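You operate a simulated robot arm through the tools that you are given. There is no shell and no other tool.

The job below is to be done with a simulated robot arm. You get a single attempt, and the scene is never put back.

## Task
Put things in order on the pale workbench. At the end: the round red tin (marked "BAD") is on the brown large board; the tiny grey cone stands where the round red tin stood; the brown bare cone from the pale workbench stands where the tiny grey cone stood; the orange clip stands on top of the black weight; whatever was shut is shut again. Leave all else as you found it, and nothing knocked over.

Only the result counts: the job must be done as asked and must still hold three seconds after the hand-in. Knocking over, shifting, dropping, spilling or breaking anything else fails it.

## Robot
A 7-joint arm with a two-finger parallel gripper, fixed in place. Base frame: the origin is at the foot of the arm, x ahead of it, y to its left, z up; the work surface is at about z = 0. Units: m, degrees, N and s.
With the tool pointing down near the work surface it reaches from about 0.24 to 0.62 m from the base axis. Its first joint turns from -66.0 to 66.0 degrees. Payload 2.6 kg.
Tool frame: the origin (TCP) lies between the finger pads and is the grasp point; the fingertips stand 0.03 m ahead of it; z points along the fingers, y is the line along which they close. The gripper opens to 0.094 m. The fingers are 0.028 m wide and 0.01 m thick; the gripper's body (0.05 by 0.096 m) begins 0.055 m behind the TCP.
Orientation is told as [roll, pitch, yaw] about the base's x, y, z axes, in that order, counted from this pose: with the fingers straight down and closing along the base's y, the tool's x points along the base's -x, its y along +y and its z along -z.

## Interface
- The arm moves only by the tool jog_arm. Its argument "plan" is a list of rows, each an object (a shift or turn left out is 0, a gripper value left out holds the last) with "fingers": the closure, from 0 (fully open) to 1 (shut); "slide": the shift along the base's x, y, z in units of 25 mm (1.0 is 25 mm), a list of three; "rotation": the turn, a rotation vector about the base's x, y, z in units of 8 degrees (1.0 is 8 degrees), a list of three. In form: [{"fingers": fingers, "slide": [x, y, z], "rotation": [rx, ry, rz]}, ...]. A call has 1 to 20 rows; each row shifts and turns the commanded pose from where the row before left it. A call with a number of a shift or a turn outside -1 to 1 is refused whole. Each row takes 0.2 s and may step no farther than 0.05 m and 8.6 degrees from the row before; otherwise, or with a gripper value out of range, the whole call is refused. A pose out of reach is approached as far as the arm can. The call stops where the force on the tool passes 40 N (or 10 N more than at its start, if that is more) or the arm is blocked; 0.2 s more then pass. Each finger travels about 0.072 m/s and halts on what it meets, pressing with about 39 N; the grip force reading is that of the motor and also rises with nothing between the fingers. The clock runs only during rows and for 0.2 s after the last one: add rows that do not move to give the fingers time. The reply holds the time, the measured pose of the TCP, the force on the tool along the base axes, the opening and the grip force, in the units named above and with some noise, with the torque about the TCP (base axes, N m) and any sound that the robot's microphone picked up.
- Cameras (640 x 400 px; columns grow to the right, rows downward): "scene" is fixed at [0.0452, 0.4436, 0.5607]; the picture's right is [-0.64, -0.77, 0.00], its down [-0.47, 0.39, -0.79] and it looks along [0.61, -0.51, -0.61] (base axes); focal length 352 px, centre (320, 200). "wrist" rides on the gripper at [0.076, 0.014, -0.103] in the tool frame; the picture's right is [-0.18, 0.98, 0.00], its down [-0.75, -0.14, -0.64] and it looks along [-0.63, -0.12, 0.77] (tool axes); focal length 243 px, centre (320, 200). There is no depth. A picture from a camera that has moved, and an enlarged one, comes with that camera's place and axes in the base frame and with its lens.
- grab_frame(camera): a new picture of that camera. The clock stands still meanwhile.
- zoom(camera, box): a new picture of the part [left, top, right, bottom] of that camera's present view, enlarged. The clock stands still meanwhile.
- hand_in(): hands the job in; it is judged then, once.

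Nothing tells you positions but the pictures and the camera data. Unless the task says otherwise, let go and move clear before handing in.

The tools are called after "Request:" by a JSON object that holds its "name" and its "arguments". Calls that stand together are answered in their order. jog_arm: Moves the arm, as the interface text tells. Its arguments: {"type":"object","properties":{"plan":{"type":"array"}},"required":["plan"]} The other tools are called the same way: grab_frame (camera) takes a picture; zoom (camera, box) takes an enlarged picture of a part of a camera's view; hand_in () hands the job in.

At the start:

```text
time_s: 0.0
ee_pos: [0.4382, -0.0038, 0.2817]
orientation: [0.0, 0.1, 0.0]
force: [0.2, -0.5, 0.2]
wrist_torque: [0.03, -0.04, 0.0]
finger_gap: 0.094
gripper_force: 0.0
```

scene: 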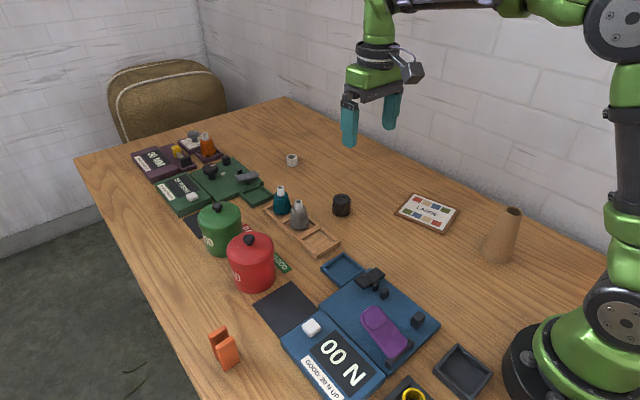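
wrist: 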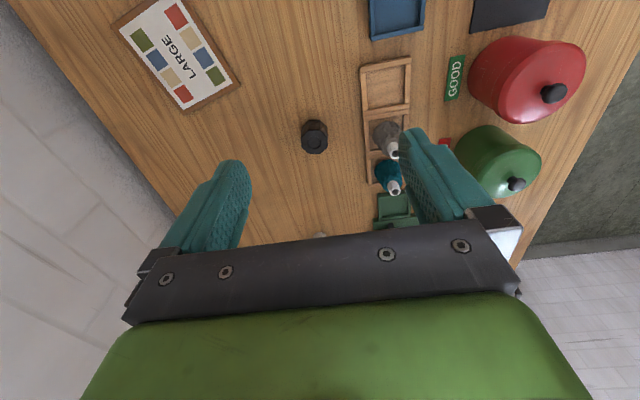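

I see a wooden bench with colored boards, a red and a green tin, small bottles or cones in a tray, a black weight, and an orange clip. I'll enlarge several parts of the view to identify everything before moving.

Request:
{"name": "zoom", "arguments": {"camera": "scene", "box": [120, 110, 280, 210]}}

Request:
{"name": "zoom", "arguments": {"camera": "scene", "box": [180, 170, 360, 300]}}

Request:
{"name": "zoom", "arguments": {"camera": "scene", "box": [240, 250, 440, 400]}}

Request:
{"name": "zoom", "arguments": {"camera": "scene", "box": [380, 170, 540, 270]}}

Request:
{"name": "zoom", "arguments": {"camera": "wrist", "box": [280, 0, 600, 240]}}

```text
4.00 times, centred on (200, 160) of scene
camera zoom: at [0.0452, 0.4436, 0.5607], right [-0.64, -0.77, 0.0], down [-0.47, 0.39, -0.79], along [0.61, -0.51, -0.61], focal length 1406 px, centre (800, 360)
```

zoom: 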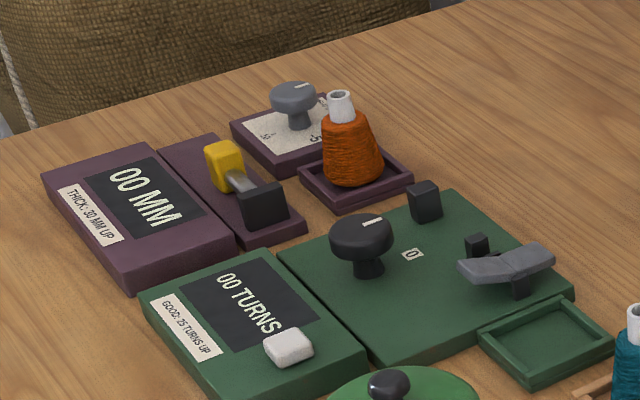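

```text
3.08 times, centred on (270, 235) of scene
camera zoom: at [0.0452, 0.4436, 0.5607], right [-0.64, -0.77, 0.0], down [-0.47, 0.39, -0.79], along [0.61, -0.51, -0.61], focal length 1082 px, centre (474, 92)
```

zoom: 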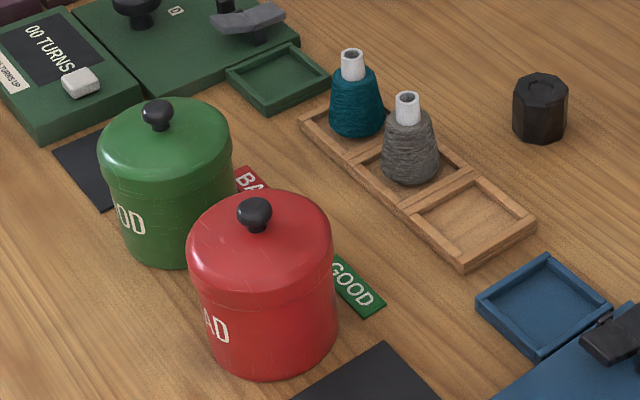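

```text
2.67 times, centred on (340, 325) of scene
camera zoom: at [0.0452, 0.4436, 0.5607], right [-0.64, -0.77, 0.0], down [-0.47, 0.39, -0.79], along [0.61, -0.51, -0.61], focal length 938 px, centre (267, -133)
```

zoom: 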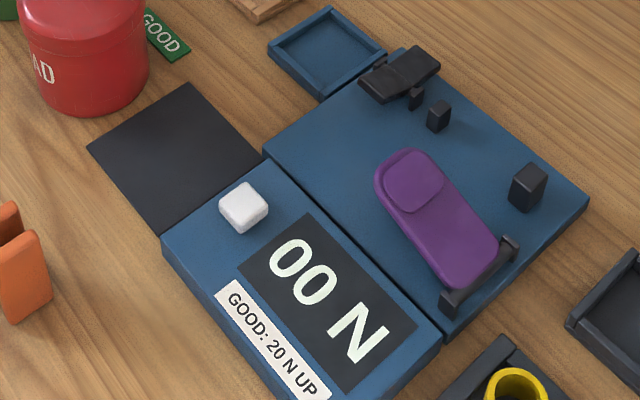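

```text
4.00 times, centred on (460, 220) of scene
camera zoom: at [0.0452, 0.4436, 0.5607], right [-0.64, -0.77, 0.0], down [-0.47, 0.39, -0.79], along [0.61, -0.51, -0.61], focal length 1406 px, centre (-240, 120)
```

zoom: 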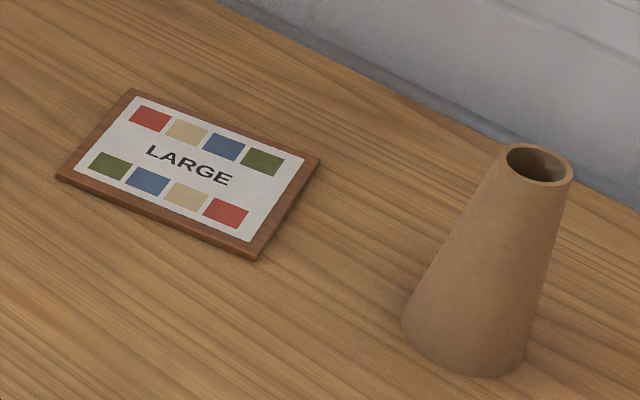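

```text
1.67 times, centred on (440, 120) of wrist
camera zoom: at [0.3622, 0.0096, 0.3836], right [0.18, 0.98, 0.0], down [0.75, -0.14, 0.64], along [0.63, -0.12, -0.77], focal length 404 px, centre (120, 333)
```

zoom: 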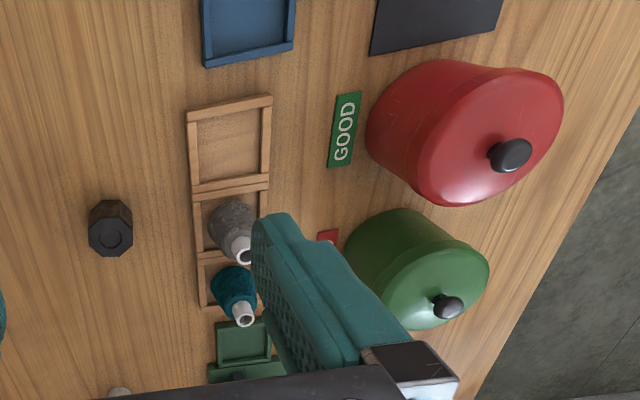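

I want a closer look at the small object near (292,160), the orange clip, and the lower edge, since "tiny grey cone" could be ambiguous.

Request:
{"name": "zoom", "arguments": {"camera": "scene", "box": [272, 145, 312, 170]}}

Request:
{"name": "zoom", "arguments": {"camera": "scene", "box": [180, 310, 276, 370]}}

Request:
{"name": "zoom", "arguments": {"camera": "scene", "box": [360, 325, 480, 400]}}

Request:
{"name": "zoom", "arguments": {"camera": "scene", "box": [180, 195, 308, 275]}}

Request:
{"name": "zoom", "arguments": {"camera": "scene", "box": [260, 175, 356, 235]}}

```text
16.00 times, centred on (292, 158) of scene
camera zoom: at [0.0452, 0.4436, 0.5607], right [-0.64, -0.77, 0.0], down [-0.47, 0.39, -0.79], along [0.61, -0.51, -0.61], focal length 5625 px, centre (768, 880)
```

zoom: 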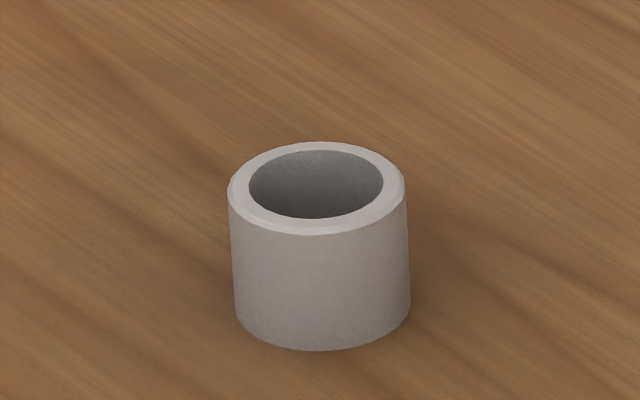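

```text
6.67 times, centred on (228, 340) of scene
camera zoom: at [0.0452, 0.4436, 0.5607], right [-0.64, -0.77, 0.0], down [-0.47, 0.39, -0.79], along [0.61, -0.51, -0.61], focal length 2344 px, centre (933, -733)
```

zoom: 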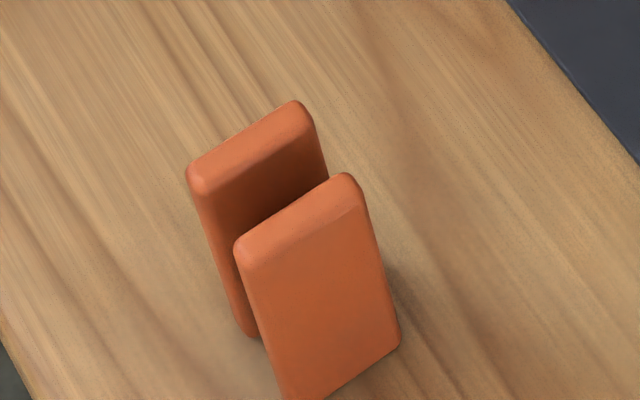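

```text
5.33 times, centred on (420, 362) of scene
camera zoom: at [0.0452, 0.4436, 0.5607], right [-0.64, -0.77, 0.0], down [-0.47, 0.39, -0.79], along [0.61, -0.51, -0.61], focal length 1875 px, centre (-213, -667)
```

zoom: 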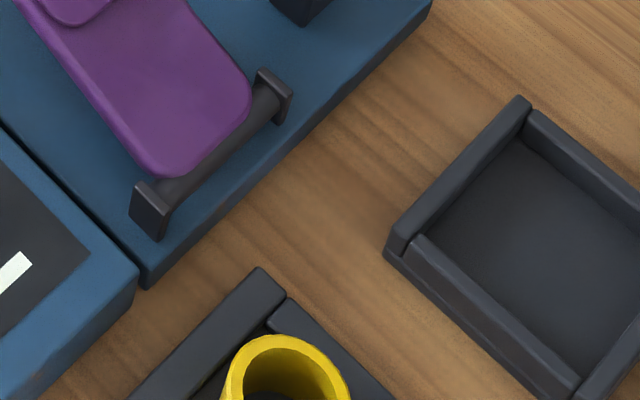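

```text
5.00 times, centred on (244, 235) of scene
camera zoom: at [0.0452, 0.4436, 0.5607], right [-0.64, -0.77, 0.0], down [-0.47, 0.39, -0.79], along [0.61, -0.51, -0.61], focal length 1758 px, centre (700, 25)
```

zoom: 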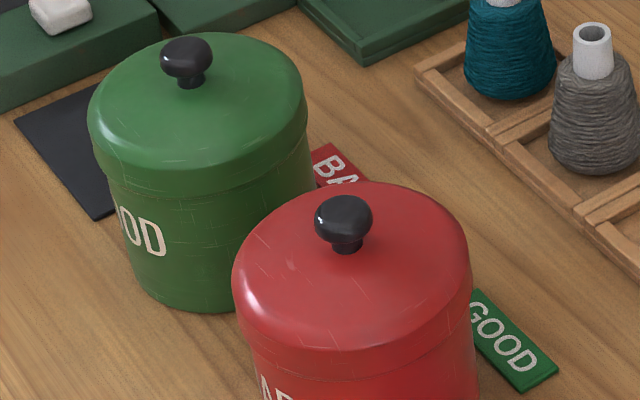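

```text
6.67 times, centred on (308, 205) of scene
camera zoom: at [0.0452, 0.4436, 0.5607], right [-0.64, -0.77, 0.0], down [-0.47, 0.39, -0.79], along [0.61, -0.51, -0.61], focal length 2344 px, centre (400, 167)
```

zoom: 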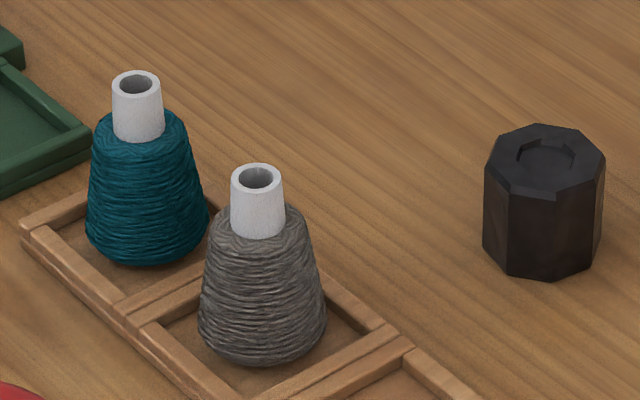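

So far the grey yarn cone in the three-cell tray looks like the tiny grey cone, the brown cardboard cone sits near (0.21, -0.20), and the red tin near (0.48, 0.25). Before acting I'll pan the wrist camera around at height to check sizes and hidden areas.

Request:
{"name": "jog_arm", "arguments": {"plan": [{"fingers": 0, "slide": [-1, 1, 1]}, {"slide": [-1, 1, 1]}, {"slide": [-1, 1, 0]}, {"slide": [-1, 1, 0]}, {"slide": [-1, 1, 0]}, {"slide": [0, 1, 0]}, {"slide": [0, 1, 0]}, {"slide": [0, 1, 0]}, {}]}}

```text
time_s: 2.0
ee_pos: [0.3135, 0.1968, 0.3312]
orientation: [0.0, 0.1, 0.0]
force: [-0.4, 0.9, -0.4]
wrist_torque: [0.03, -0.01, 0.01]
finger_gap: 0.0939
gripper_force: 0.0
```

The arm is now above the front-left part of the bench. I'll take a wrist picture to see the tins and the tray from above.

Request:
{"name": "grab_frame", "arguments": {"camera": "wrist"}}

Request:
{"name": "grab_frame", "arguments": {"camera": "scene"}}

```text
taken
camera wrist: at [0.2367, 0.2106, 0.4326], right [0.18, 0.98, 0.0], down [0.75, -0.14, 0.64], along [0.63, -0.12, -0.77], focal length 243 px, centre (320, 200)
```

wrist: 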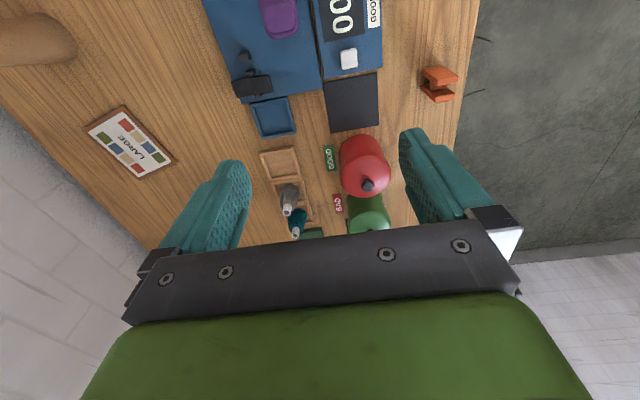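

```text
taken
```

scene: 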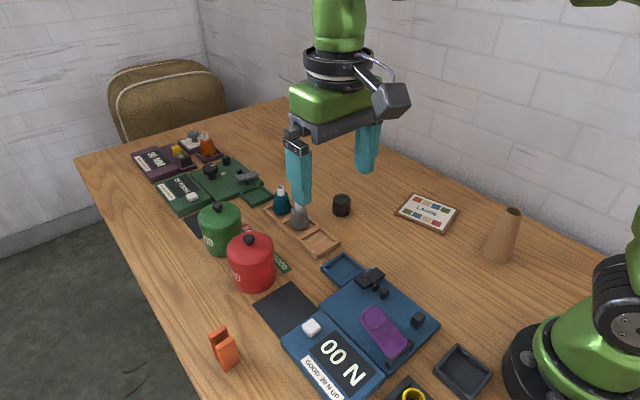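

The tins, tray and "LARGE" board are confirmed from above. I'll now turn the wrist toward +y to see the area beside the base (yellow item, dark trays).

Request:
{"name": "jog_arm", "arguments": {"plan": [{"slide": [0, -1, 0], "rotation": [0, 0, 1]}, {"slide": [0, -1, 0], "rotation": [0, 0, 1]}, {"slide": [0, -1, 0], "rotation": [0, 0, 1]}, {"slide": [0, -1, 0], "rotation": [0, 0, 1]}, {"slide": [0, -1, 0], "rotation": [0, 0, 1]}, {"slide": [0, -1, 0], "rotation": [0, 0, 1]}, {"slide": [0, -1, 0], "rotation": [0, 0, 1]}, {"slide": [0, -1, 0], "rotation": [0, 0, 1]}, {"slide": [0, 0, 0], "rotation": [0, 0, 1]}, {"slide": [0, 0, 0], "rotation": [0, 0, 1]}, {"slide": [0, 0, 0], "rotation": [0, 0, 1]}, {}]}}

Request:
{"name": "grab_frame", "arguments": {"camera": "wrist"}}

```text
time_s: 4.6
ee_pos: [0.3138, -0.0042, 0.3311]
orientation: [0.0, 0.0, 88.1]
force: [-0.5, -0.4, -0.6]
wrist_torque: [0.01, 0.04, -0.01]
finger_gap: 0.0942
gripper_force: 0.0
```

```text
taken
camera wrist: at [0.2969, -0.0805, 0.4331], right [-0.98, 0.22, 0.0], down [0.17, 0.75, 0.64], along [0.14, 0.63, -0.77], focal length 243 px, centre (320, 200)
```

wrist: 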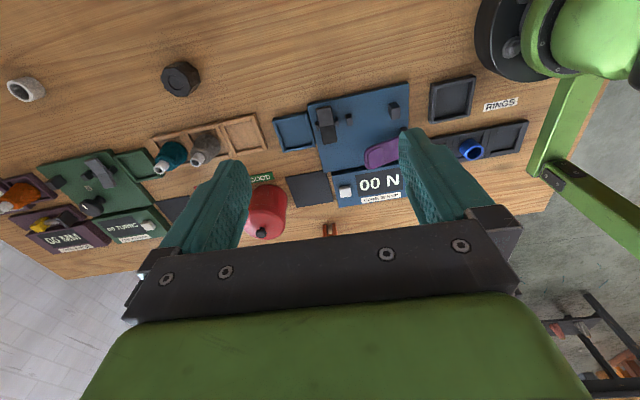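

There's a RINGS tray and something on a rack in the lower right. I'll zoom on both.

Request:
{"name": "zoom", "arguments": {"camera": "wrist", "box": [400, 60, 560, 160]}}

Request:
{"name": "zoom", "arguments": {"camera": "wrist", "box": [480, 260, 640, 400]}}

Request:
{"name": "zoom", "arguments": {"camera": "wrist", "box": [120, 80, 320, 240]}}

Request:
{"name": "zoom", "arguments": {"camera": "wrist", "box": [0, 40, 160, 260]}}

```text
4.00 times, centred on (480, 110) of wrist
camera zoom: at [0.2969, -0.0805, 0.4331], right [-0.98, 0.22, 0.0], down [0.17, 0.75, 0.64], along [0.14, 0.63, -0.77], focal length 970 px, centre (-320, 560)
```

zoom: 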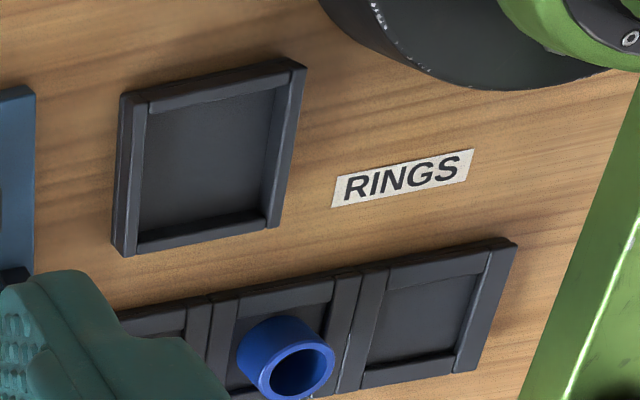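

```text
2.86 times, centred on (560, 330) of wrist
camera zoom: at [0.2969, -0.0805, 0.4331], right [-0.98, 0.22, 0.0], down [0.17, 0.75, 0.64], along [0.14, 0.63, -0.77], focal length 693 px, centre (-366, -171)
```

zoom: 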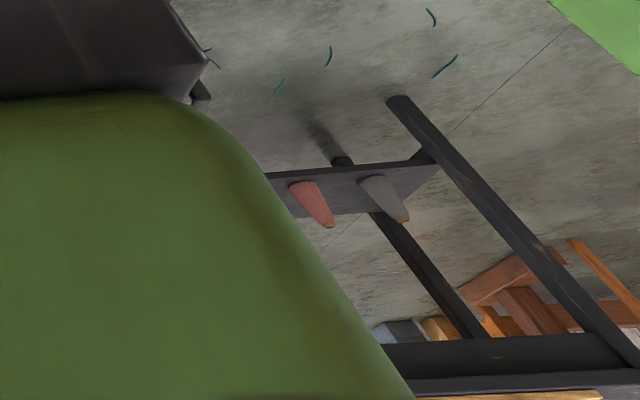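

```text
2.50 times, centred on (220, 160) of wrist
camera zoom: at [0.2969, -0.0805, 0.4331], right [-0.98, 0.22, 0.0], down [0.17, 0.75, 0.64], along [0.14, 0.63, -0.77], focal length 606 px, centre (570, 300)
```

zoom: 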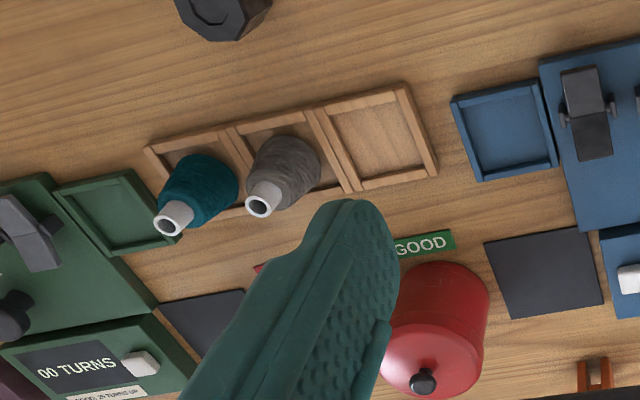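

```text
1.82 times, centred on (80, 150) of wrist
camera zoom: at [0.2969, -0.0805, 0.4331], right [-0.98, 0.22, 0.0], down [0.17, 0.75, 0.64], along [0.14, 0.63, -0.77], focal length 441 px, centre (756, 291)
```

zoom: 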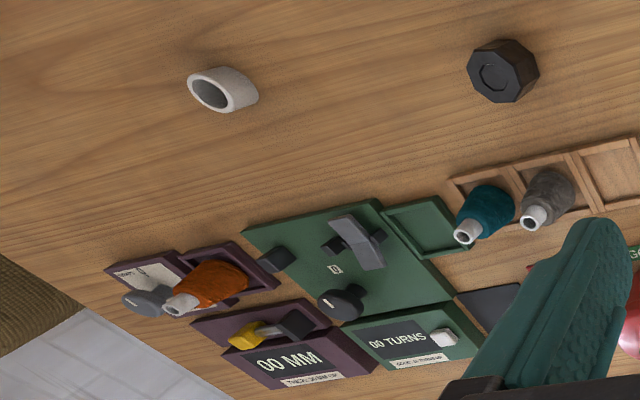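

All named objects are in view: red tin ≈ (0.50, 0.245), tray with grey cone in the middle cell ≈ (0.55, 0.08), black weight ≈ (0.53, -0.03), LARGE board ≈ (0.39, -0.19), clip ≈ (0.38, 0.37), brown cone ≈ (0.21, -0.20). Next I'll turn back and hover near the red tin to measure it.

Request:
{"name": "jog_arm", "arguments": {"plan": [{"slide": [0.5, 0.85, 0], "rotation": [0, 0, -1]}, {"slide": [0.5, 0.85, 0], "rotation": [0, 0, -1]}, {"slide": [0.5, 0.85, 0], "rotation": [0, 0, -1]}, {"slide": [0.5, 0.85, 0], "rotation": [0, 0, -1]}, {"slide": [0.5, 0.85, 0], "rotation": [0, 0, -1]}, {"slide": [0.5, 0.85, 0], "rotation": [0, 0, -1]}, {"slide": [0.5, 0.85, 0], "rotation": [0, 0, -1]}, {"slide": [0.5, 0.85, 0], "rotation": [0, 0, -1]}, {"slide": [0.5, 0.85, 0], "rotation": [0, 0, -1]}, {"slide": [0.5, 0.85, 0], "rotation": [0, 0, -1]}, {"slide": [0.44, 1, 0], "rotation": [0, 0, -1]}, {}]}}

Request:
{"name": "grab_frame", "arguments": {"camera": "wrist"}}

```text
time_s: 7.2
ee_pos: [0.449, 0.2336, 0.3293]
orientation: [0.0, -0.1, -0.1]
force: [-0.4, 0.4, 0.4]
wrist_torque: [0.01, -0.01, 0.02]
finger_gap: 0.0941
gripper_force: 0.1
```

```text
taken
camera wrist: at [0.3733, 0.2474, 0.4317], right [0.19, 0.98, 0.0], down [0.75, -0.14, 0.64], along [0.63, -0.12, -0.77], focal length 243 px, centre (320, 200)
```

wrist: 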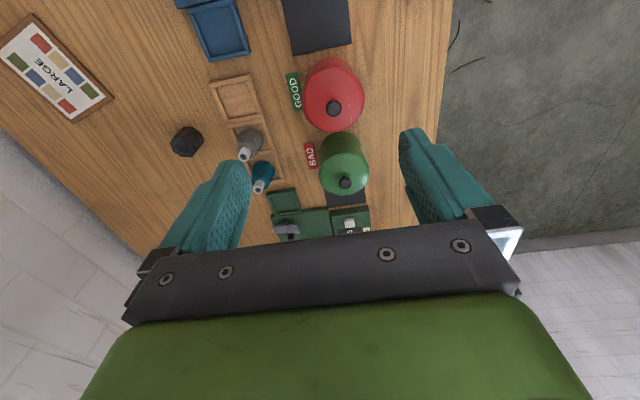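

Request:
{"name": "zoom", "arguments": {"camera": "wrist", "box": [260, 30, 420, 150]}}

Request:
{"name": "zoom", "arguments": {"camera": "wrist", "box": [160, 60, 320, 220]}}

Request:
{"name": "zoom", "arguments": {"camera": "scene", "box": [215, 222, 295, 300]}}

```text
3.33 times, centred on (340, 90) of wrist
camera zoom: at [0.3733, 0.2474, 0.4317], right [0.19, 0.98, 0.0], down [0.75, -0.14, 0.64], along [0.63, -0.12, -0.77], focal length 809 px, centre (253, 567)
```

zoom: 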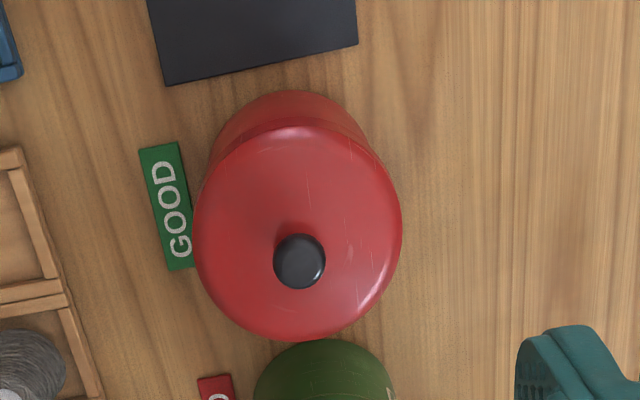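

```text
2.50 times, centred on (240, 140) of wrist
camera zoom: at [0.3733, 0.2474, 0.4317], right [0.19, 0.98, 0.0], down [0.75, -0.14, 0.64], along [0.63, -0.12, -0.77], focal length 606 px, centre (520, 350)
```

zoom: 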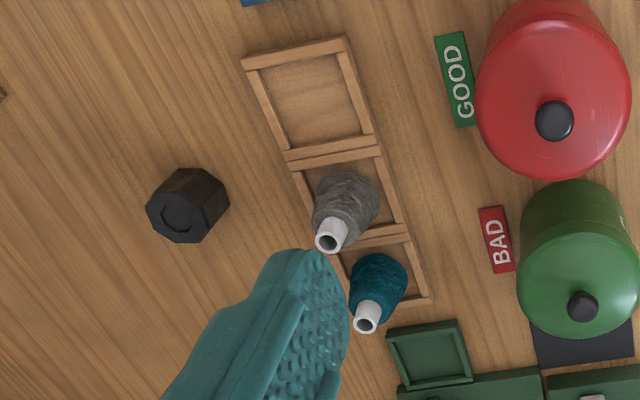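

```text
5.13 times, centred on (255, 261) of scene
camera zoom: at [0.0452, 0.4437, 0.5607], right [-0.64, -0.77, 0.0], down [-0.47, 0.39, -0.79], along [0.61, -0.51, -0.61], focal length 1803 px, centre (653, -113)
```

zoom: 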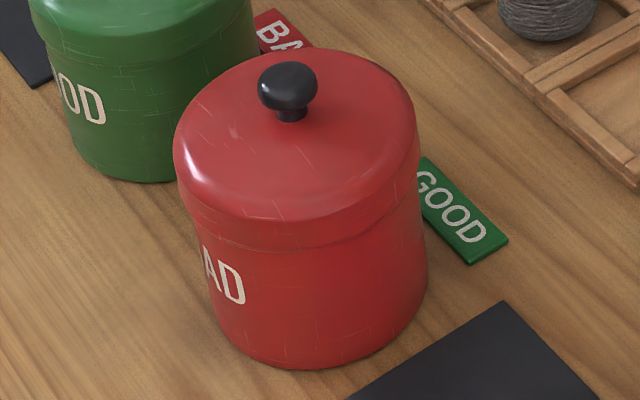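

Triangulating from both cameras, the red tin's knob centre is ≈ (0.486, 0.246, 0.114); the lid (≈ 0.088–0.09 wide) overhangs the body, so gripping the closed tin would only catch the lid. I plan to lift the lid off by its knob, carry the open tin, and put the lid back; first I hover over the knob.

Request:
{"name": "jog_arm", "arguments": {"plan": [{"fingers": 0.5, "slide": [0.245, 0.08, -0.86]}, {"slide": [0.245, 0.08, -0.86]}, {"slide": [0.245, 0.08, -0.86]}, {"slide": [0.245, 0.08, -0.86]}, {"slide": [0.245, 0.08, -0.86]}, {"slide": [0.245, 0.08, -0.86]}, {}]}}

Request:
{"name": "grab_frame", "arguments": {"camera": "wrist"}}

Request:
{"name": "zoom", "arguments": {"camera": "scene", "box": [190, 160, 318, 300]}}

```text
time_s: 8.8
ee_pos: [0.487, 0.2448, 0.2017]
orientation: [-0.1, 0.0, 0.0]
force: [-0.2, -0.5, 0.3]
wrist_torque: [-0.02, 0.04, 0.02]
finger_gap: 0.047
gripper_force: 0.1
```

```text
taken
camera wrist: at [0.4098, 0.258, 0.3047], right [0.18, 0.98, 0.0], down [0.75, -0.14, 0.64], along [0.63, -0.12, -0.77], focal length 243 px, centre (320, 200)
```

wrist: 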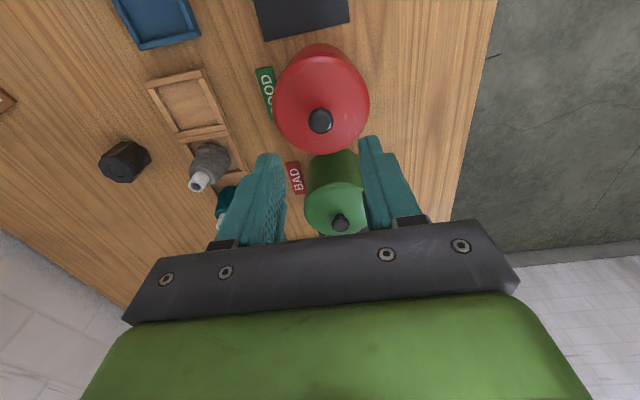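

```text
2.86 times, centred on (254, 230) of scene
camera zoom: at [0.0452, 0.4436, 0.5607], right [-0.64, -0.77, 0.0], down [-0.47, 0.39, -0.79], along [0.61, -0.51, -0.61], focal length 1004 px, centre (509, 114)
```

zoom: 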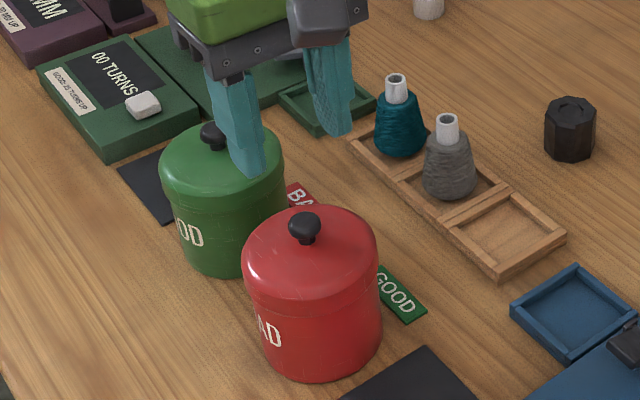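

The knob lies directly between the fingers within about a millimetre. I'll descend until the fingertips are just above the lid and close on the knob.

Request:
{"name": "jog_arm", "arguments": {"plan": [{"slide": [0, 0, -0.86]}, {"slide": [0, 0, -0.86]}, {"slide": [0, 0, -0.86]}, {}]}}

Request:
{"name": "zoom", "arguments": {"camera": "scene", "box": [205, 200, 301, 290]}}

Request:
{"name": "zoom", "arguments": {"camera": "wrist", "box": [220, 80, 420, 240]}}

```text
time_s: 9.8
ee_pos: [0.4862, 0.2452, 0.1387]
orientation: [0.0, 0.0, 0.1]
force: [-0.4, -1.3, 0.3]
wrist_torque: [0.0, -0.03, -0.01]
finger_gap: 0.0472
gripper_force: 0.1
```

```text
4.44 times, centred on (253, 245) of scene
camera zoom: at [0.0452, 0.4436, 0.5607], right [-0.64, -0.77, 0.0], down [-0.47, 0.39, -0.79], along [0.61, -0.51, -0.61], focal length 1563 px, centre (618, 0)
```

zoom: 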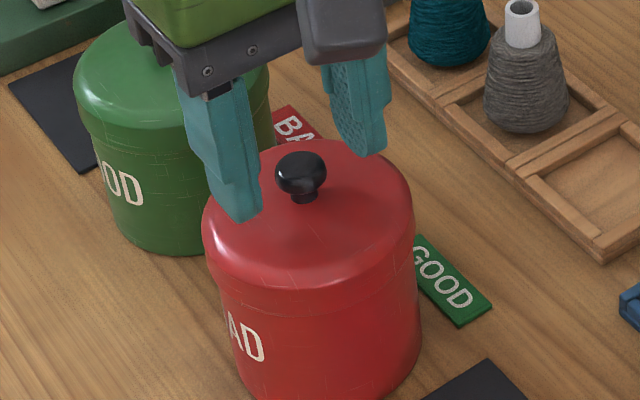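

```text
2.50 times, centred on (320, 160) of wrist
camera zoom: at [0.4096, 0.2591, 0.2404], right [0.18, 0.98, 0.0], down [0.75, -0.14, 0.64], along [0.63, -0.12, -0.77], focal length 606 px, centre (320, 300)
```

zoom: 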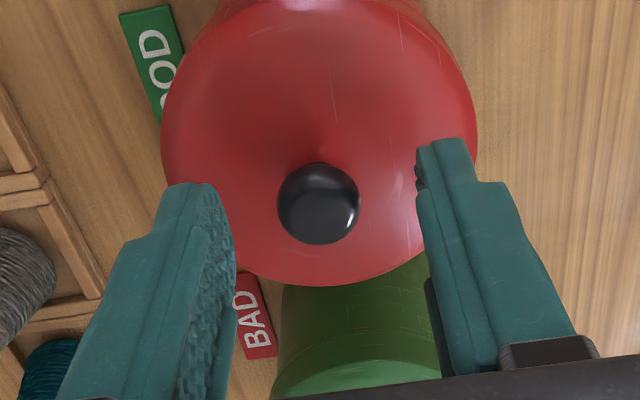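

The knob is centred between the fingers and the tips clear the lid. I'll close on it now.

Request:
{"name": "jog_arm", "arguments": {"plan": [{"fingers": 1}, {}, {}, {}]}}

Request:
{"name": "zoom", "arguments": {"camera": "scene", "box": [205, 200, 301, 290]}}

```text
time_s: 10.8
ee_pos: [0.4857, 0.2446, 0.138]
orientation: [0.1, 0.0, 0.0]
force: [0.2, -0.3, 0.4]
wrist_torque: [-0.02, 0.02, 0.0]
finger_gap: 0.0183
gripper_force: 38.1
heard: snap
```

```text
4.44 times, centred on (253, 245) of scene
camera zoom: at [0.0452, 0.4436, 0.5607], right [-0.64, -0.77, 0.0], down [-0.47, 0.39, -0.79], along [0.61, -0.51, -0.61], focal length 1563 px, centre (618, 0)
```

zoom: 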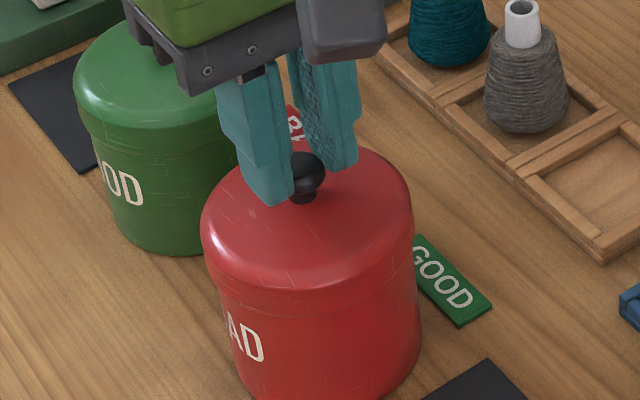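

The fingers hold the knob (gap 18 mm), and a "snap" was heard. I'll lift slowly a little and look at what comes up.

Request:
{"name": "jog_arm", "arguments": {"plan": [{"slide": [0, 0, 0.2]}, {"slide": [0, 0, 0.2]}, {"slide": [0, 0, 0.2]}, {"slide": [0, 0, 0.2]}]}}

Request:
{"name": "zoom", "arguments": {"camera": "scene", "box": [205, 200, 301, 300]}}

```text
time_s: 11.8
ee_pos: [0.4845, 0.2449, 0.1579]
orientation: [0.1, 0.1, 0.0]
force: [0.1, 0.3, -0.3]
wrist_torque: [0.03, -0.01, -0.01]
finger_gap: 0.0183
gripper_force: 39.1
```

```text
4.00 times, centred on (253, 250) of scene
camera zoom: at [0.0452, 0.4436, 0.5607], right [-0.64, -0.77, 0.0], down [-0.47, 0.39, -0.79], along [0.61, -0.51, -0.61], focal length 1406 px, centre (588, 0)
```

zoom: 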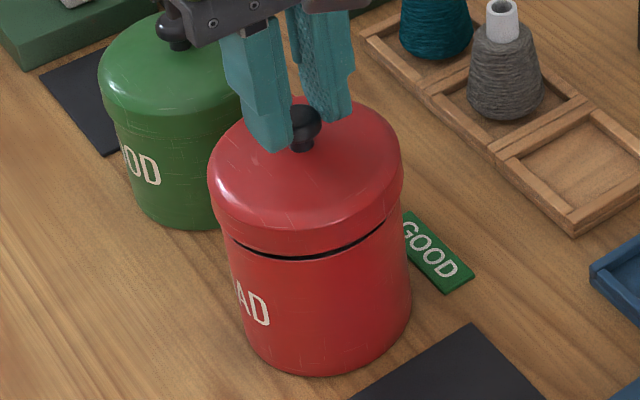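

Only the lid comes up, as expected, so the tin is open underneath. I'll raise the lid well clear and look at the open tin.

Request:
{"name": "jog_arm", "arguments": {"plan": [{"slide": [0, 0, 0.8]}, {"slide": [0, 0, 1]}, {"slide": [0, 0, 1]}, {"slide": [0, 0, 1]}, {}]}}

Request:
{"name": "zoom", "arguments": {"camera": "scene", "box": [195, 180, 310, 300]}}

Request:
{"name": "grab_frame", "arguments": {"camera": "wrist"}}

```text
time_s: 13.0
ee_pos: [0.4857, 0.2441, 0.2536]
orientation: [0.0, 0.0, 0.0]
force: [0.3, -0.2, -0.1]
wrist_torque: [-0.02, 0.03, 0.02]
finger_gap: 0.0178
gripper_force: 39.4
```

```text
3.33 times, centred on (252, 240) of scene
camera zoom: at [0.0452, 0.4436, 0.5607], right [-0.64, -0.77, 0.0], down [-0.47, 0.39, -0.79], along [0.61, -0.51, -0.61], focal length 1172 px, centre (545, 67)
```

zoom: 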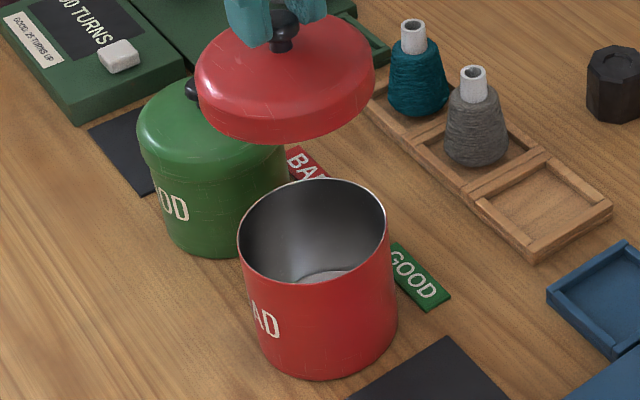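

```text
taken
camera wrist: at [0.4094, 0.2587, 0.3563], right [0.18, 0.98, 0.0], down [0.75, -0.14, 0.64], along [0.63, -0.12, -0.77], focal length 243 px, centre (320, 200)
```

wrist: 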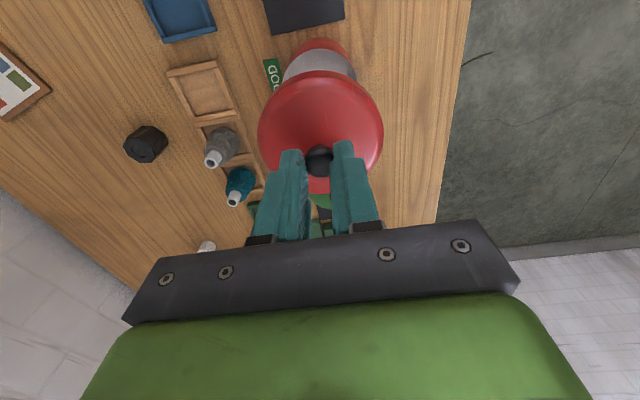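

The tin is open; something round and grey is visible at its bottom. I'll zoom in to see what it is.

Request:
{"name": "zoom", "arguments": {"camera": "scene", "box": [235, 230, 283, 275]}}

Request:
{"name": "zoom", "arguments": {"camera": "wrist", "box": [260, 30, 380, 110]}}

```text
8.89 times, centred on (259, 252) of scene
camera zoom: at [0.0452, 0.4436, 0.5607], right [-0.64, -0.77, 0.0], down [-0.47, 0.39, -0.79], along [0.61, -0.51, -0.61], focal length 3125 px, centre (862, -267)
```

zoom: 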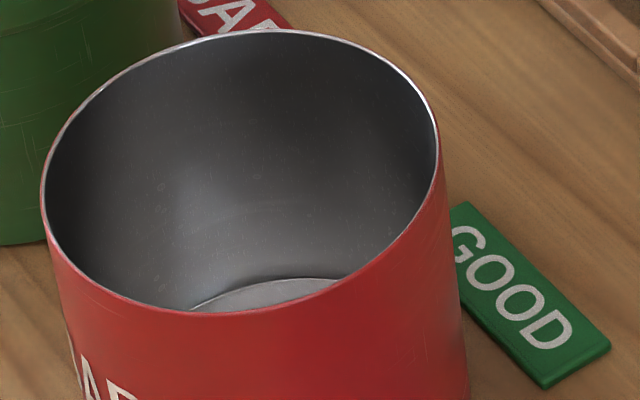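

```text
5.00 times, centred on (320, 70) of wrist
camera zoom: at [0.4094, 0.2587, 0.3563], right [0.18, 0.98, 0.0], down [0.75, -0.14, 0.64], along [0.63, -0.12, -0.77], focal length 1213 px, centre (320, 850)
```

zoom: 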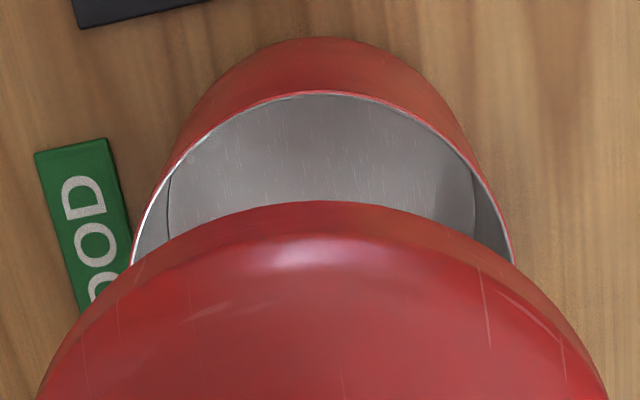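

That's just the tin's own floor; the tin is empty, its body ≈ 0.084 m wide and rim at z ≈ 0.088. I'll carry the lid to the free bench area near (0.40, -0.03) and lower it to just above the wood.

Request:
{"name": "jog_arm", "arguments": {"plan": [{"slide": [-0.312, -0.996, 0]}, {"slide": [-0.312, -0.996, 0]}, {"slide": [-0.312, -0.996, 0]}, {"slide": [-0.312, -0.996, 0]}, {"slide": [-0.312, -0.996, 0]}, {"slide": [-0.312, -0.996, 0]}, {"slide": [-0.312, -0.996, 0]}, {"slide": [-0.312, -0.996, 0]}, {"slide": [-0.312, -0.996, 0]}, {"slide": [-0.312, -0.996, 0]}, {"slide": [-0.312, -0.996, 0]}, {}, {"slide": [0, 0, -1]}, {"slide": [0, 0, -1]}, {"slide": [0, 0, -1]}, {"slide": [0, 0, -1]}, {"slide": [0, 0, -1]}, {"slide": [0, 0, -1]}, {"slide": [0, 0, -1]}, {}]}}

Request:
{"name": "zoom", "arguments": {"camera": "scene", "box": [320, 180, 440, 290]}}

```text
time_s: 17.2
ee_pos: [0.4016, -0.0293, 0.0777]
orientation: [0.1, -0.1, -0.1]
force: [0.1, -0.1, 0.4]
wrist_torque: [0.0, 0.0, 0.0]
finger_gap: 0.0174
gripper_force: 38.8
```

```text
3.64 times, centred on (380, 235) of scene
camera zoom: at [0.0452, 0.4436, 0.5607], right [-0.64, -0.77, 0.0], down [-0.47, 0.39, -0.79], along [0.61, -0.51, -0.61], focal length 1278 px, centre (102, 73)
```

zoom: 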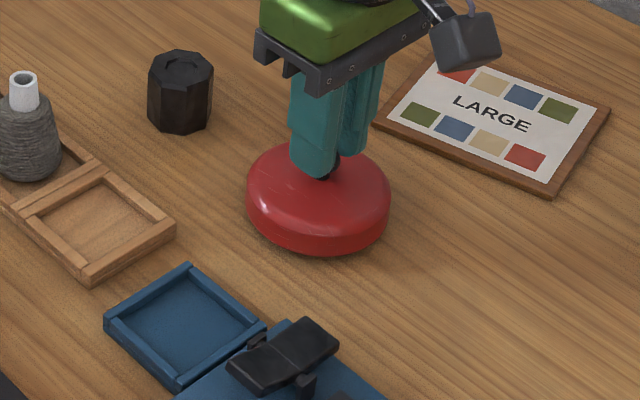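

The lid is about 1–2 cm above clear wood. I'll lower it in small steps and watch the force.

Request:
{"name": "jog_arm", "arguments": {"plan": [{"slide": [0, 0, -0.2]}, {"slide": [0, 0, -0.2]}, {"slide": [0, 0, -0.1]}]}}

Request:
{"name": "zoom", "arguments": {"camera": "scene", "box": [350, 200, 410, 260]}}

```text
time_s: 18.0
ee_pos: [0.4003, -0.0281, 0.0637]
orientation: [-0.1, 0.1, 0.0]
force: [-0.5, 0.2, -0.5]
wrist_torque: [-0.01, 0.0, -0.02]
finger_gap: 0.0169
gripper_force: 39.0
```

```text
6.67 times, centred on (380, 230) of scene
camera zoom: at [0.0452, 0.4436, 0.5607], right [-0.64, -0.77, 0.0], down [-0.47, 0.39, -0.79], along [0.61, -0.51, -0.61], focal length 2344 px, centre (-80, 0)
```

zoom: 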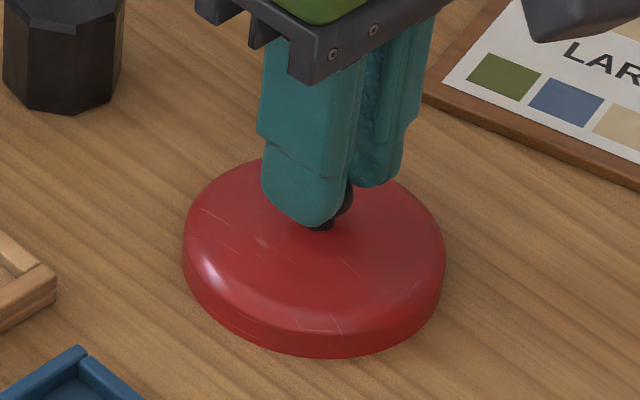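

The lid is nearly on the wood. A few more millimetre steps.

Request:
{"name": "jog_arm", "arguments": {"plan": [{"slide": [0, 0, -0.08]}, {"slide": [0, 0, -0.08]}]}}

Request:
{"name": "zoom", "arguments": {"camera": "scene", "box": [350, 200, 410, 260]}}

```text
time_s: 18.6
ee_pos: [0.4009, -0.0293, 0.0611]
orientation: [-0.1, 0.0, 0.0]
force: [0.1, 0.2, -1.3]
wrist_torque: [0.0, 0.01, 0.02]
finger_gap: 0.0172
gripper_force: 38.8
```

```text
6.67 times, centred on (380, 230) of scene
camera zoom: at [0.0452, 0.4436, 0.5607], right [-0.64, -0.77, 0.0], down [-0.47, 0.39, -0.79], along [0.61, -0.51, -0.61], focal length 2344 px, centre (-80, 0)
```

zoom: 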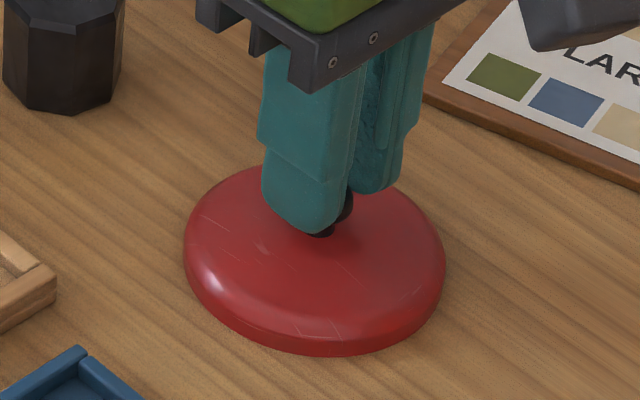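

The lid's lower edge barely moved on that last step, suggesting contact. One more tiny step to confirm.

Request:
{"name": "jog_arm", "arguments": {"plan": [{"slide": [0, 0, -0.08]}, {}]}}

Request:
{"name": "zoom", "arguments": {"camera": "scene", "box": [350, 200, 410, 260]}}

```text
time_s: 19.2
ee_pos: [0.4014, -0.0295, 0.0592]
orientation: [0.0, 0.0, 0.0]
force: [-0.1, -0.1, -0.8]
wrist_torque: [-0.01, -0.02, 0.0]
finger_gap: 0.017
gripper_force: 38.3
```

```text
6.67 times, centred on (380, 230) of scene
camera zoom: at [0.0452, 0.4436, 0.5607], right [-0.64, -0.77, 0.0], down [-0.47, 0.39, -0.79], along [0.61, -0.51, -0.61], focal length 2344 px, centre (-80, 0)
```

zoom: 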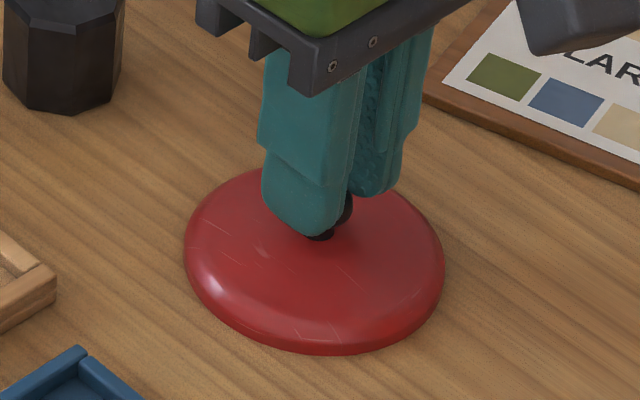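

I'll check closely whether the lid sits flat before letting go.

Request:
{"name": "zoom", "arguments": {"camera": "scene", "box": [360, 225, 400, 255]}}

Request:
{"name": "zoom", "arguments": {"camera": "wrist", "box": [220, 60, 420, 220]}}

```text
13.33 times, centred on (380, 240) of scene
camera zoom: at [0.0452, 0.4436, 0.5607], right [-0.64, -0.77, 0.0], down [-0.47, 0.39, -0.79], along [0.61, -0.51, -0.61], focal length 4688 px, centre (-480, -333)
```

zoom: 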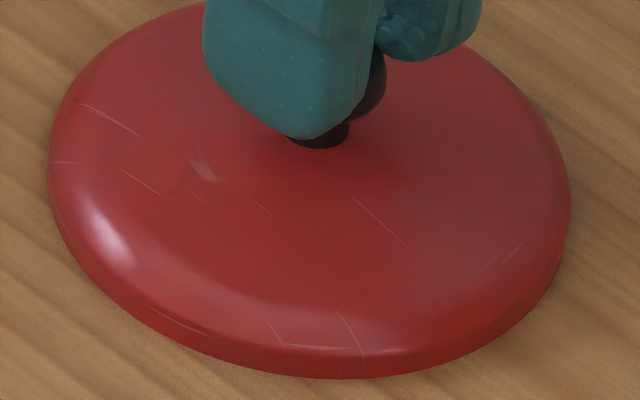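

```text
2.50 times, centred on (320, 140) of wrist
camera zoom: at [0.3244, -0.016, 0.1616], right [0.18, 0.98, 0.0], down [0.75, -0.14, 0.64], along [0.63, -0.12, -0.77], focal length 606 px, centre (320, 350)
```

zoom: 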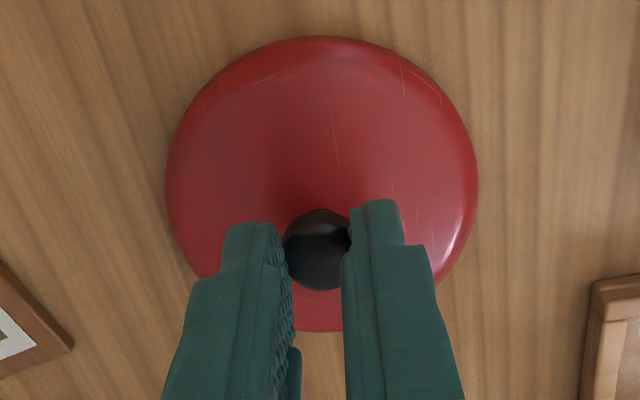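

The visible skirt seems to keep shrinking, so the lid may not be bearing yet. I'll continue in tiny steps watching for a firm reaction.

Request:
{"name": "jog_arm", "arguments": {"plan": [{"slide": [0, 0, -0.08]}, {}]}}

Request:
{"name": "zoom", "arguments": {"camera": "scene", "box": [360, 225, 400, 255]}}

```text
time_s: 19.8
ee_pos: [0.3998, -0.0296, 0.0583]
orientation: [0.0, 0.0, 0.1]
force: [0.3, -0.7, -0.8]
wrist_torque: [-0.02, -0.04, -0.01]
finger_gap: 0.0165
gripper_force: 38.5
```

```text
13.33 times, centred on (380, 240) of scene
camera zoom: at [0.0452, 0.4436, 0.5607], right [-0.64, -0.77, 0.0], down [-0.47, 0.39, -0.79], along [0.61, -0.51, -0.61], focal length 4688 px, centre (-480, -333)
```

zoom: 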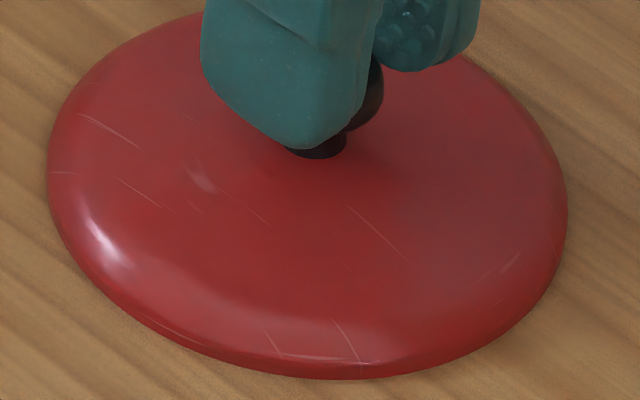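

Request:
{"name": "jog_arm", "arguments": {"plan": [{"slide": [0, 0, -0.08]}, {}]}}

Request:
{"name": "zoom", "arguments": {"camera": "scene", "box": [360, 225, 400, 255]}}

```text
time_s: 20.4
ee_pos: [0.4017, -0.0287, 0.057]
orientation: [0.0, -0.1, -0.1]
force: [-6.9, 0.4, 16.7]
wrist_torque: [0.01, 0.27, -0.02]
finger_gap: 0.0165
gripper_force: 38.4
```

```text
13.33 times, centred on (380, 240) of scene
camera zoom: at [0.0451, 0.4436, 0.5607], right [-0.64, -0.77, 0.0], down [-0.47, 0.39, -0.79], along [0.61, -0.51, -0.61], focal length 4688 px, centre (-480, -333)
```

zoom: 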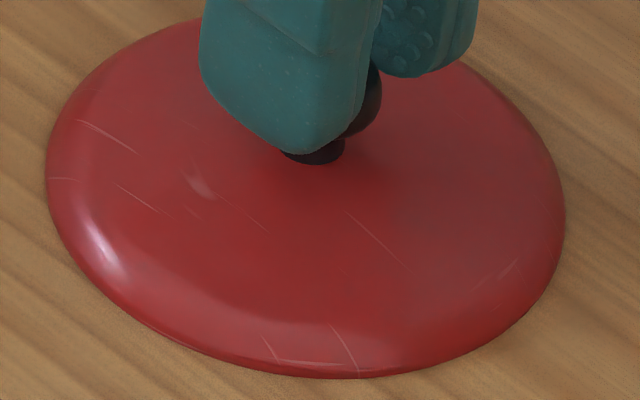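

The lid now bears on the bench (16.7 N upward). I'll release the knob and rise.

Request:
{"name": "jog_arm", "arguments": {"plan": [{"fingers": 0.45}, {}, {}, {"slide": [0, 0, 0.5]}, {"slide": [0, 0, 1]}, {"slide": [0, 0, 1]}, {"slide": [0, 0, 1]}, {"slide": [0, 0, 1]}, {"slide": [0, 0, 1]}, {}]}}

Request:
{"name": "zoom", "arguments": {"camera": "scene", "box": [340, 200, 420, 270]}}

Request:
{"name": "grab_frame", "arguments": {"camera": "wrist"}}

```text
time_s: 22.6
ee_pos: [0.3996, -0.0282, 0.1921]
orientation: [-0.1, -0.1, 0.0]
force: [-0.6, 0.4, -0.2]
wrist_torque: [-0.03, 0.0, 0.04]
finger_gap: 0.0516
gripper_force: 0.0
```

```text
5.71 times, centred on (380, 235) of scene
camera zoom: at [0.0452, 0.4436, 0.5607], right [-0.64, -0.77, 0.0], down [-0.47, 0.39, -0.79], along [0.61, -0.51, -0.61], focal length 2009 px, centre (-23, 0)
```

zoom: 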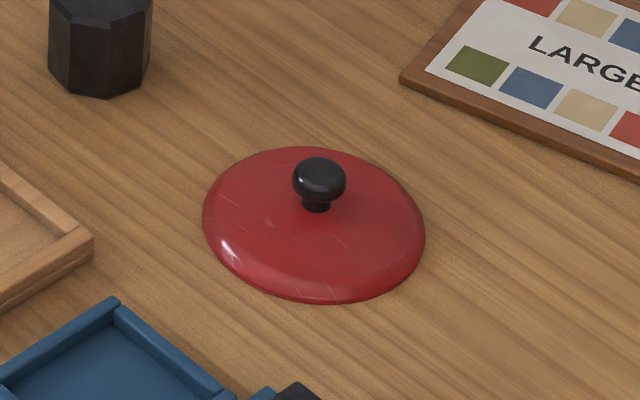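

```text
taken
camera wrist: at [0.3237, -0.0151, 0.2945], right [0.18, 0.98, 0.0], down [0.75, -0.14, 0.64], along [0.63, -0.12, -0.77], focal length 243 px, centre (320, 200)
```

wrist: 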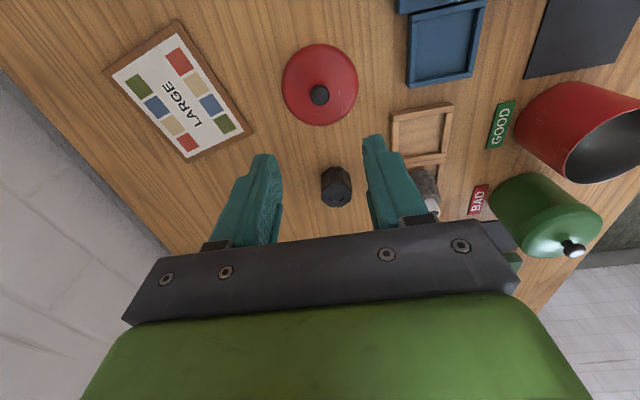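

The lid sits stably on the bench. Now I'll measure the LARGE board precisely from here, using both cameras.

Request:
{"name": "zoom", "arguments": {"camera": "wrist", "box": [90, 10, 270, 170]}}

Request:
{"name": "zoom", "arguments": {"camera": "scene", "box": [385, 180, 475, 250]}}

Request:
{"name": "zoom", "arguments": {"camera": "scene", "box": [225, 225, 290, 300]}}

```text
2.50 times, centred on (180, 90) of wrist
camera zoom: at [0.3237, -0.0151, 0.2945], right [0.18, 0.98, 0.0], down [0.75, -0.14, 0.64], along [0.63, -0.12, -0.77], focal length 606 px, centre (670, 475)
```

zoom: 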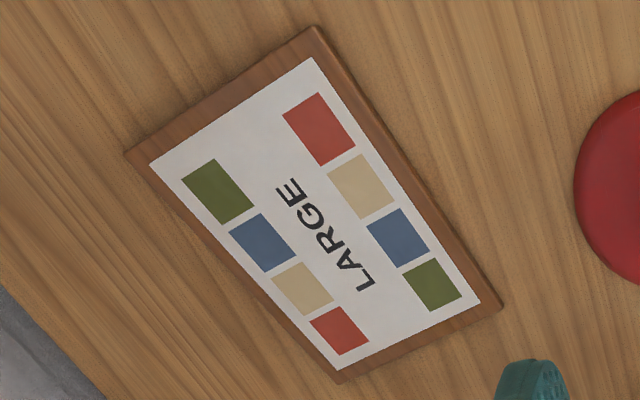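

```text
5.71 times, centred on (430, 215) of scene
camera zoom: at [0.0452, 0.4436, 0.5607], right [-0.64, -0.77, 0.0], down [-0.47, 0.39, -0.79], along [0.61, -0.51, -0.61], focal length 2009 px, centre (-309, 114)
```

zoom: 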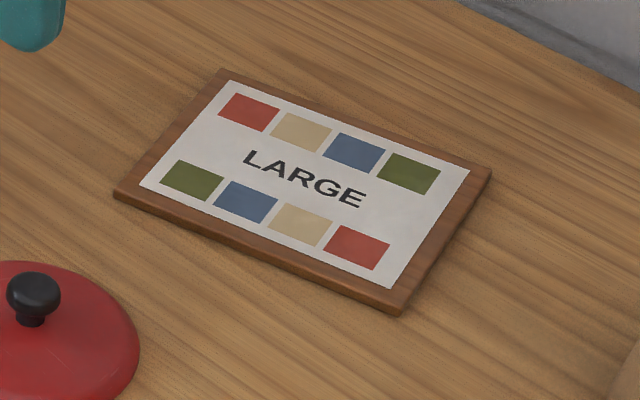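

```text
5.33 times, centred on (258, 262) of scene
camera zoom: at [0.0452, 0.4436, 0.5607], right [-0.64, -0.77, 0.0], down [-0.47, 0.39, -0.79], along [0.61, -0.51, -0.61], focal length 1875 px, centre (653, -133)
```

zoom: 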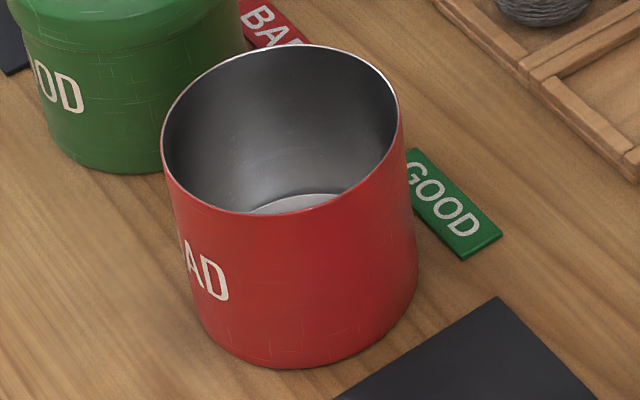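

The LARGE board is centred at ≈ (0.391, -0.190), about 0.126 × 0.108 m, so the tin fits on it. I'll go back over the open red tin with the gripper fully open.

Request:
{"name": "jog_arm", "arguments": {"plan": [{"fingers": 0, "slide": [0.313, 0.993, 0]}, {"slide": [0.313, 0.993, 0]}, {"slide": [0.313, 0.993, 0]}, {"slide": [0.313, 0.993, 0]}, {"slide": [0.313, 0.993, 0]}, {"slide": [0.313, 0.993, 0]}, {"slide": [0.313, 0.993, 0]}, {"slide": [0.313, 0.993, 0]}, {"slide": [0.313, 0.993, 0]}, {"slide": [0.313, 0.993, 0]}, {"slide": [0.313, 0.993, 0]}, {}]}}

Request:
{"name": "zoom", "arguments": {"camera": "wrist", "box": [200, 40, 440, 200]}}

Request:
{"name": "zoom", "arguments": {"camera": "scene", "box": [190, 180, 310, 300]}}

```text
time_s: 25.2
ee_pos: [0.488, 0.2459, 0.1929]
orientation: [0.0, 0.0, 0.0]
force: [-0.3, -0.3, -0.5]
wrist_torque: [0.0, 0.01, 0.01]
finger_gap: 0.094
gripper_force: 0.1
```

```text
2.50 times, centred on (320, 120) of wrist
camera zoom: at [0.4107, 0.2591, 0.2947], right [0.18, 0.98, 0.0], down [0.75, -0.14, 0.64], along [0.63, -0.12, -0.77], focal length 606 px, centre (320, 400)
```

zoom: 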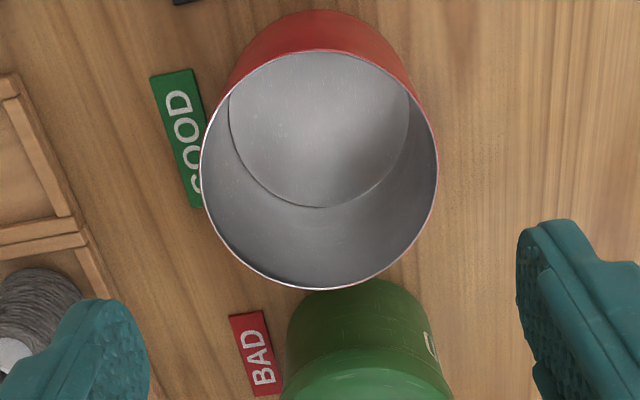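

```text
3.33 times, centred on (250, 240) of scene
camera zoom: at [0.0452, 0.4437, 0.5607], right [-0.64, -0.77, 0.0], down [-0.47, 0.39, -0.79], along [0.61, -0.51, -0.61], focal length 1172 px, centre (553, 67)
```

zoom: 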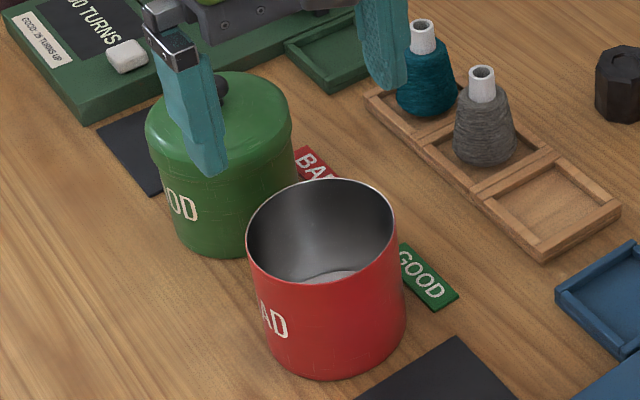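

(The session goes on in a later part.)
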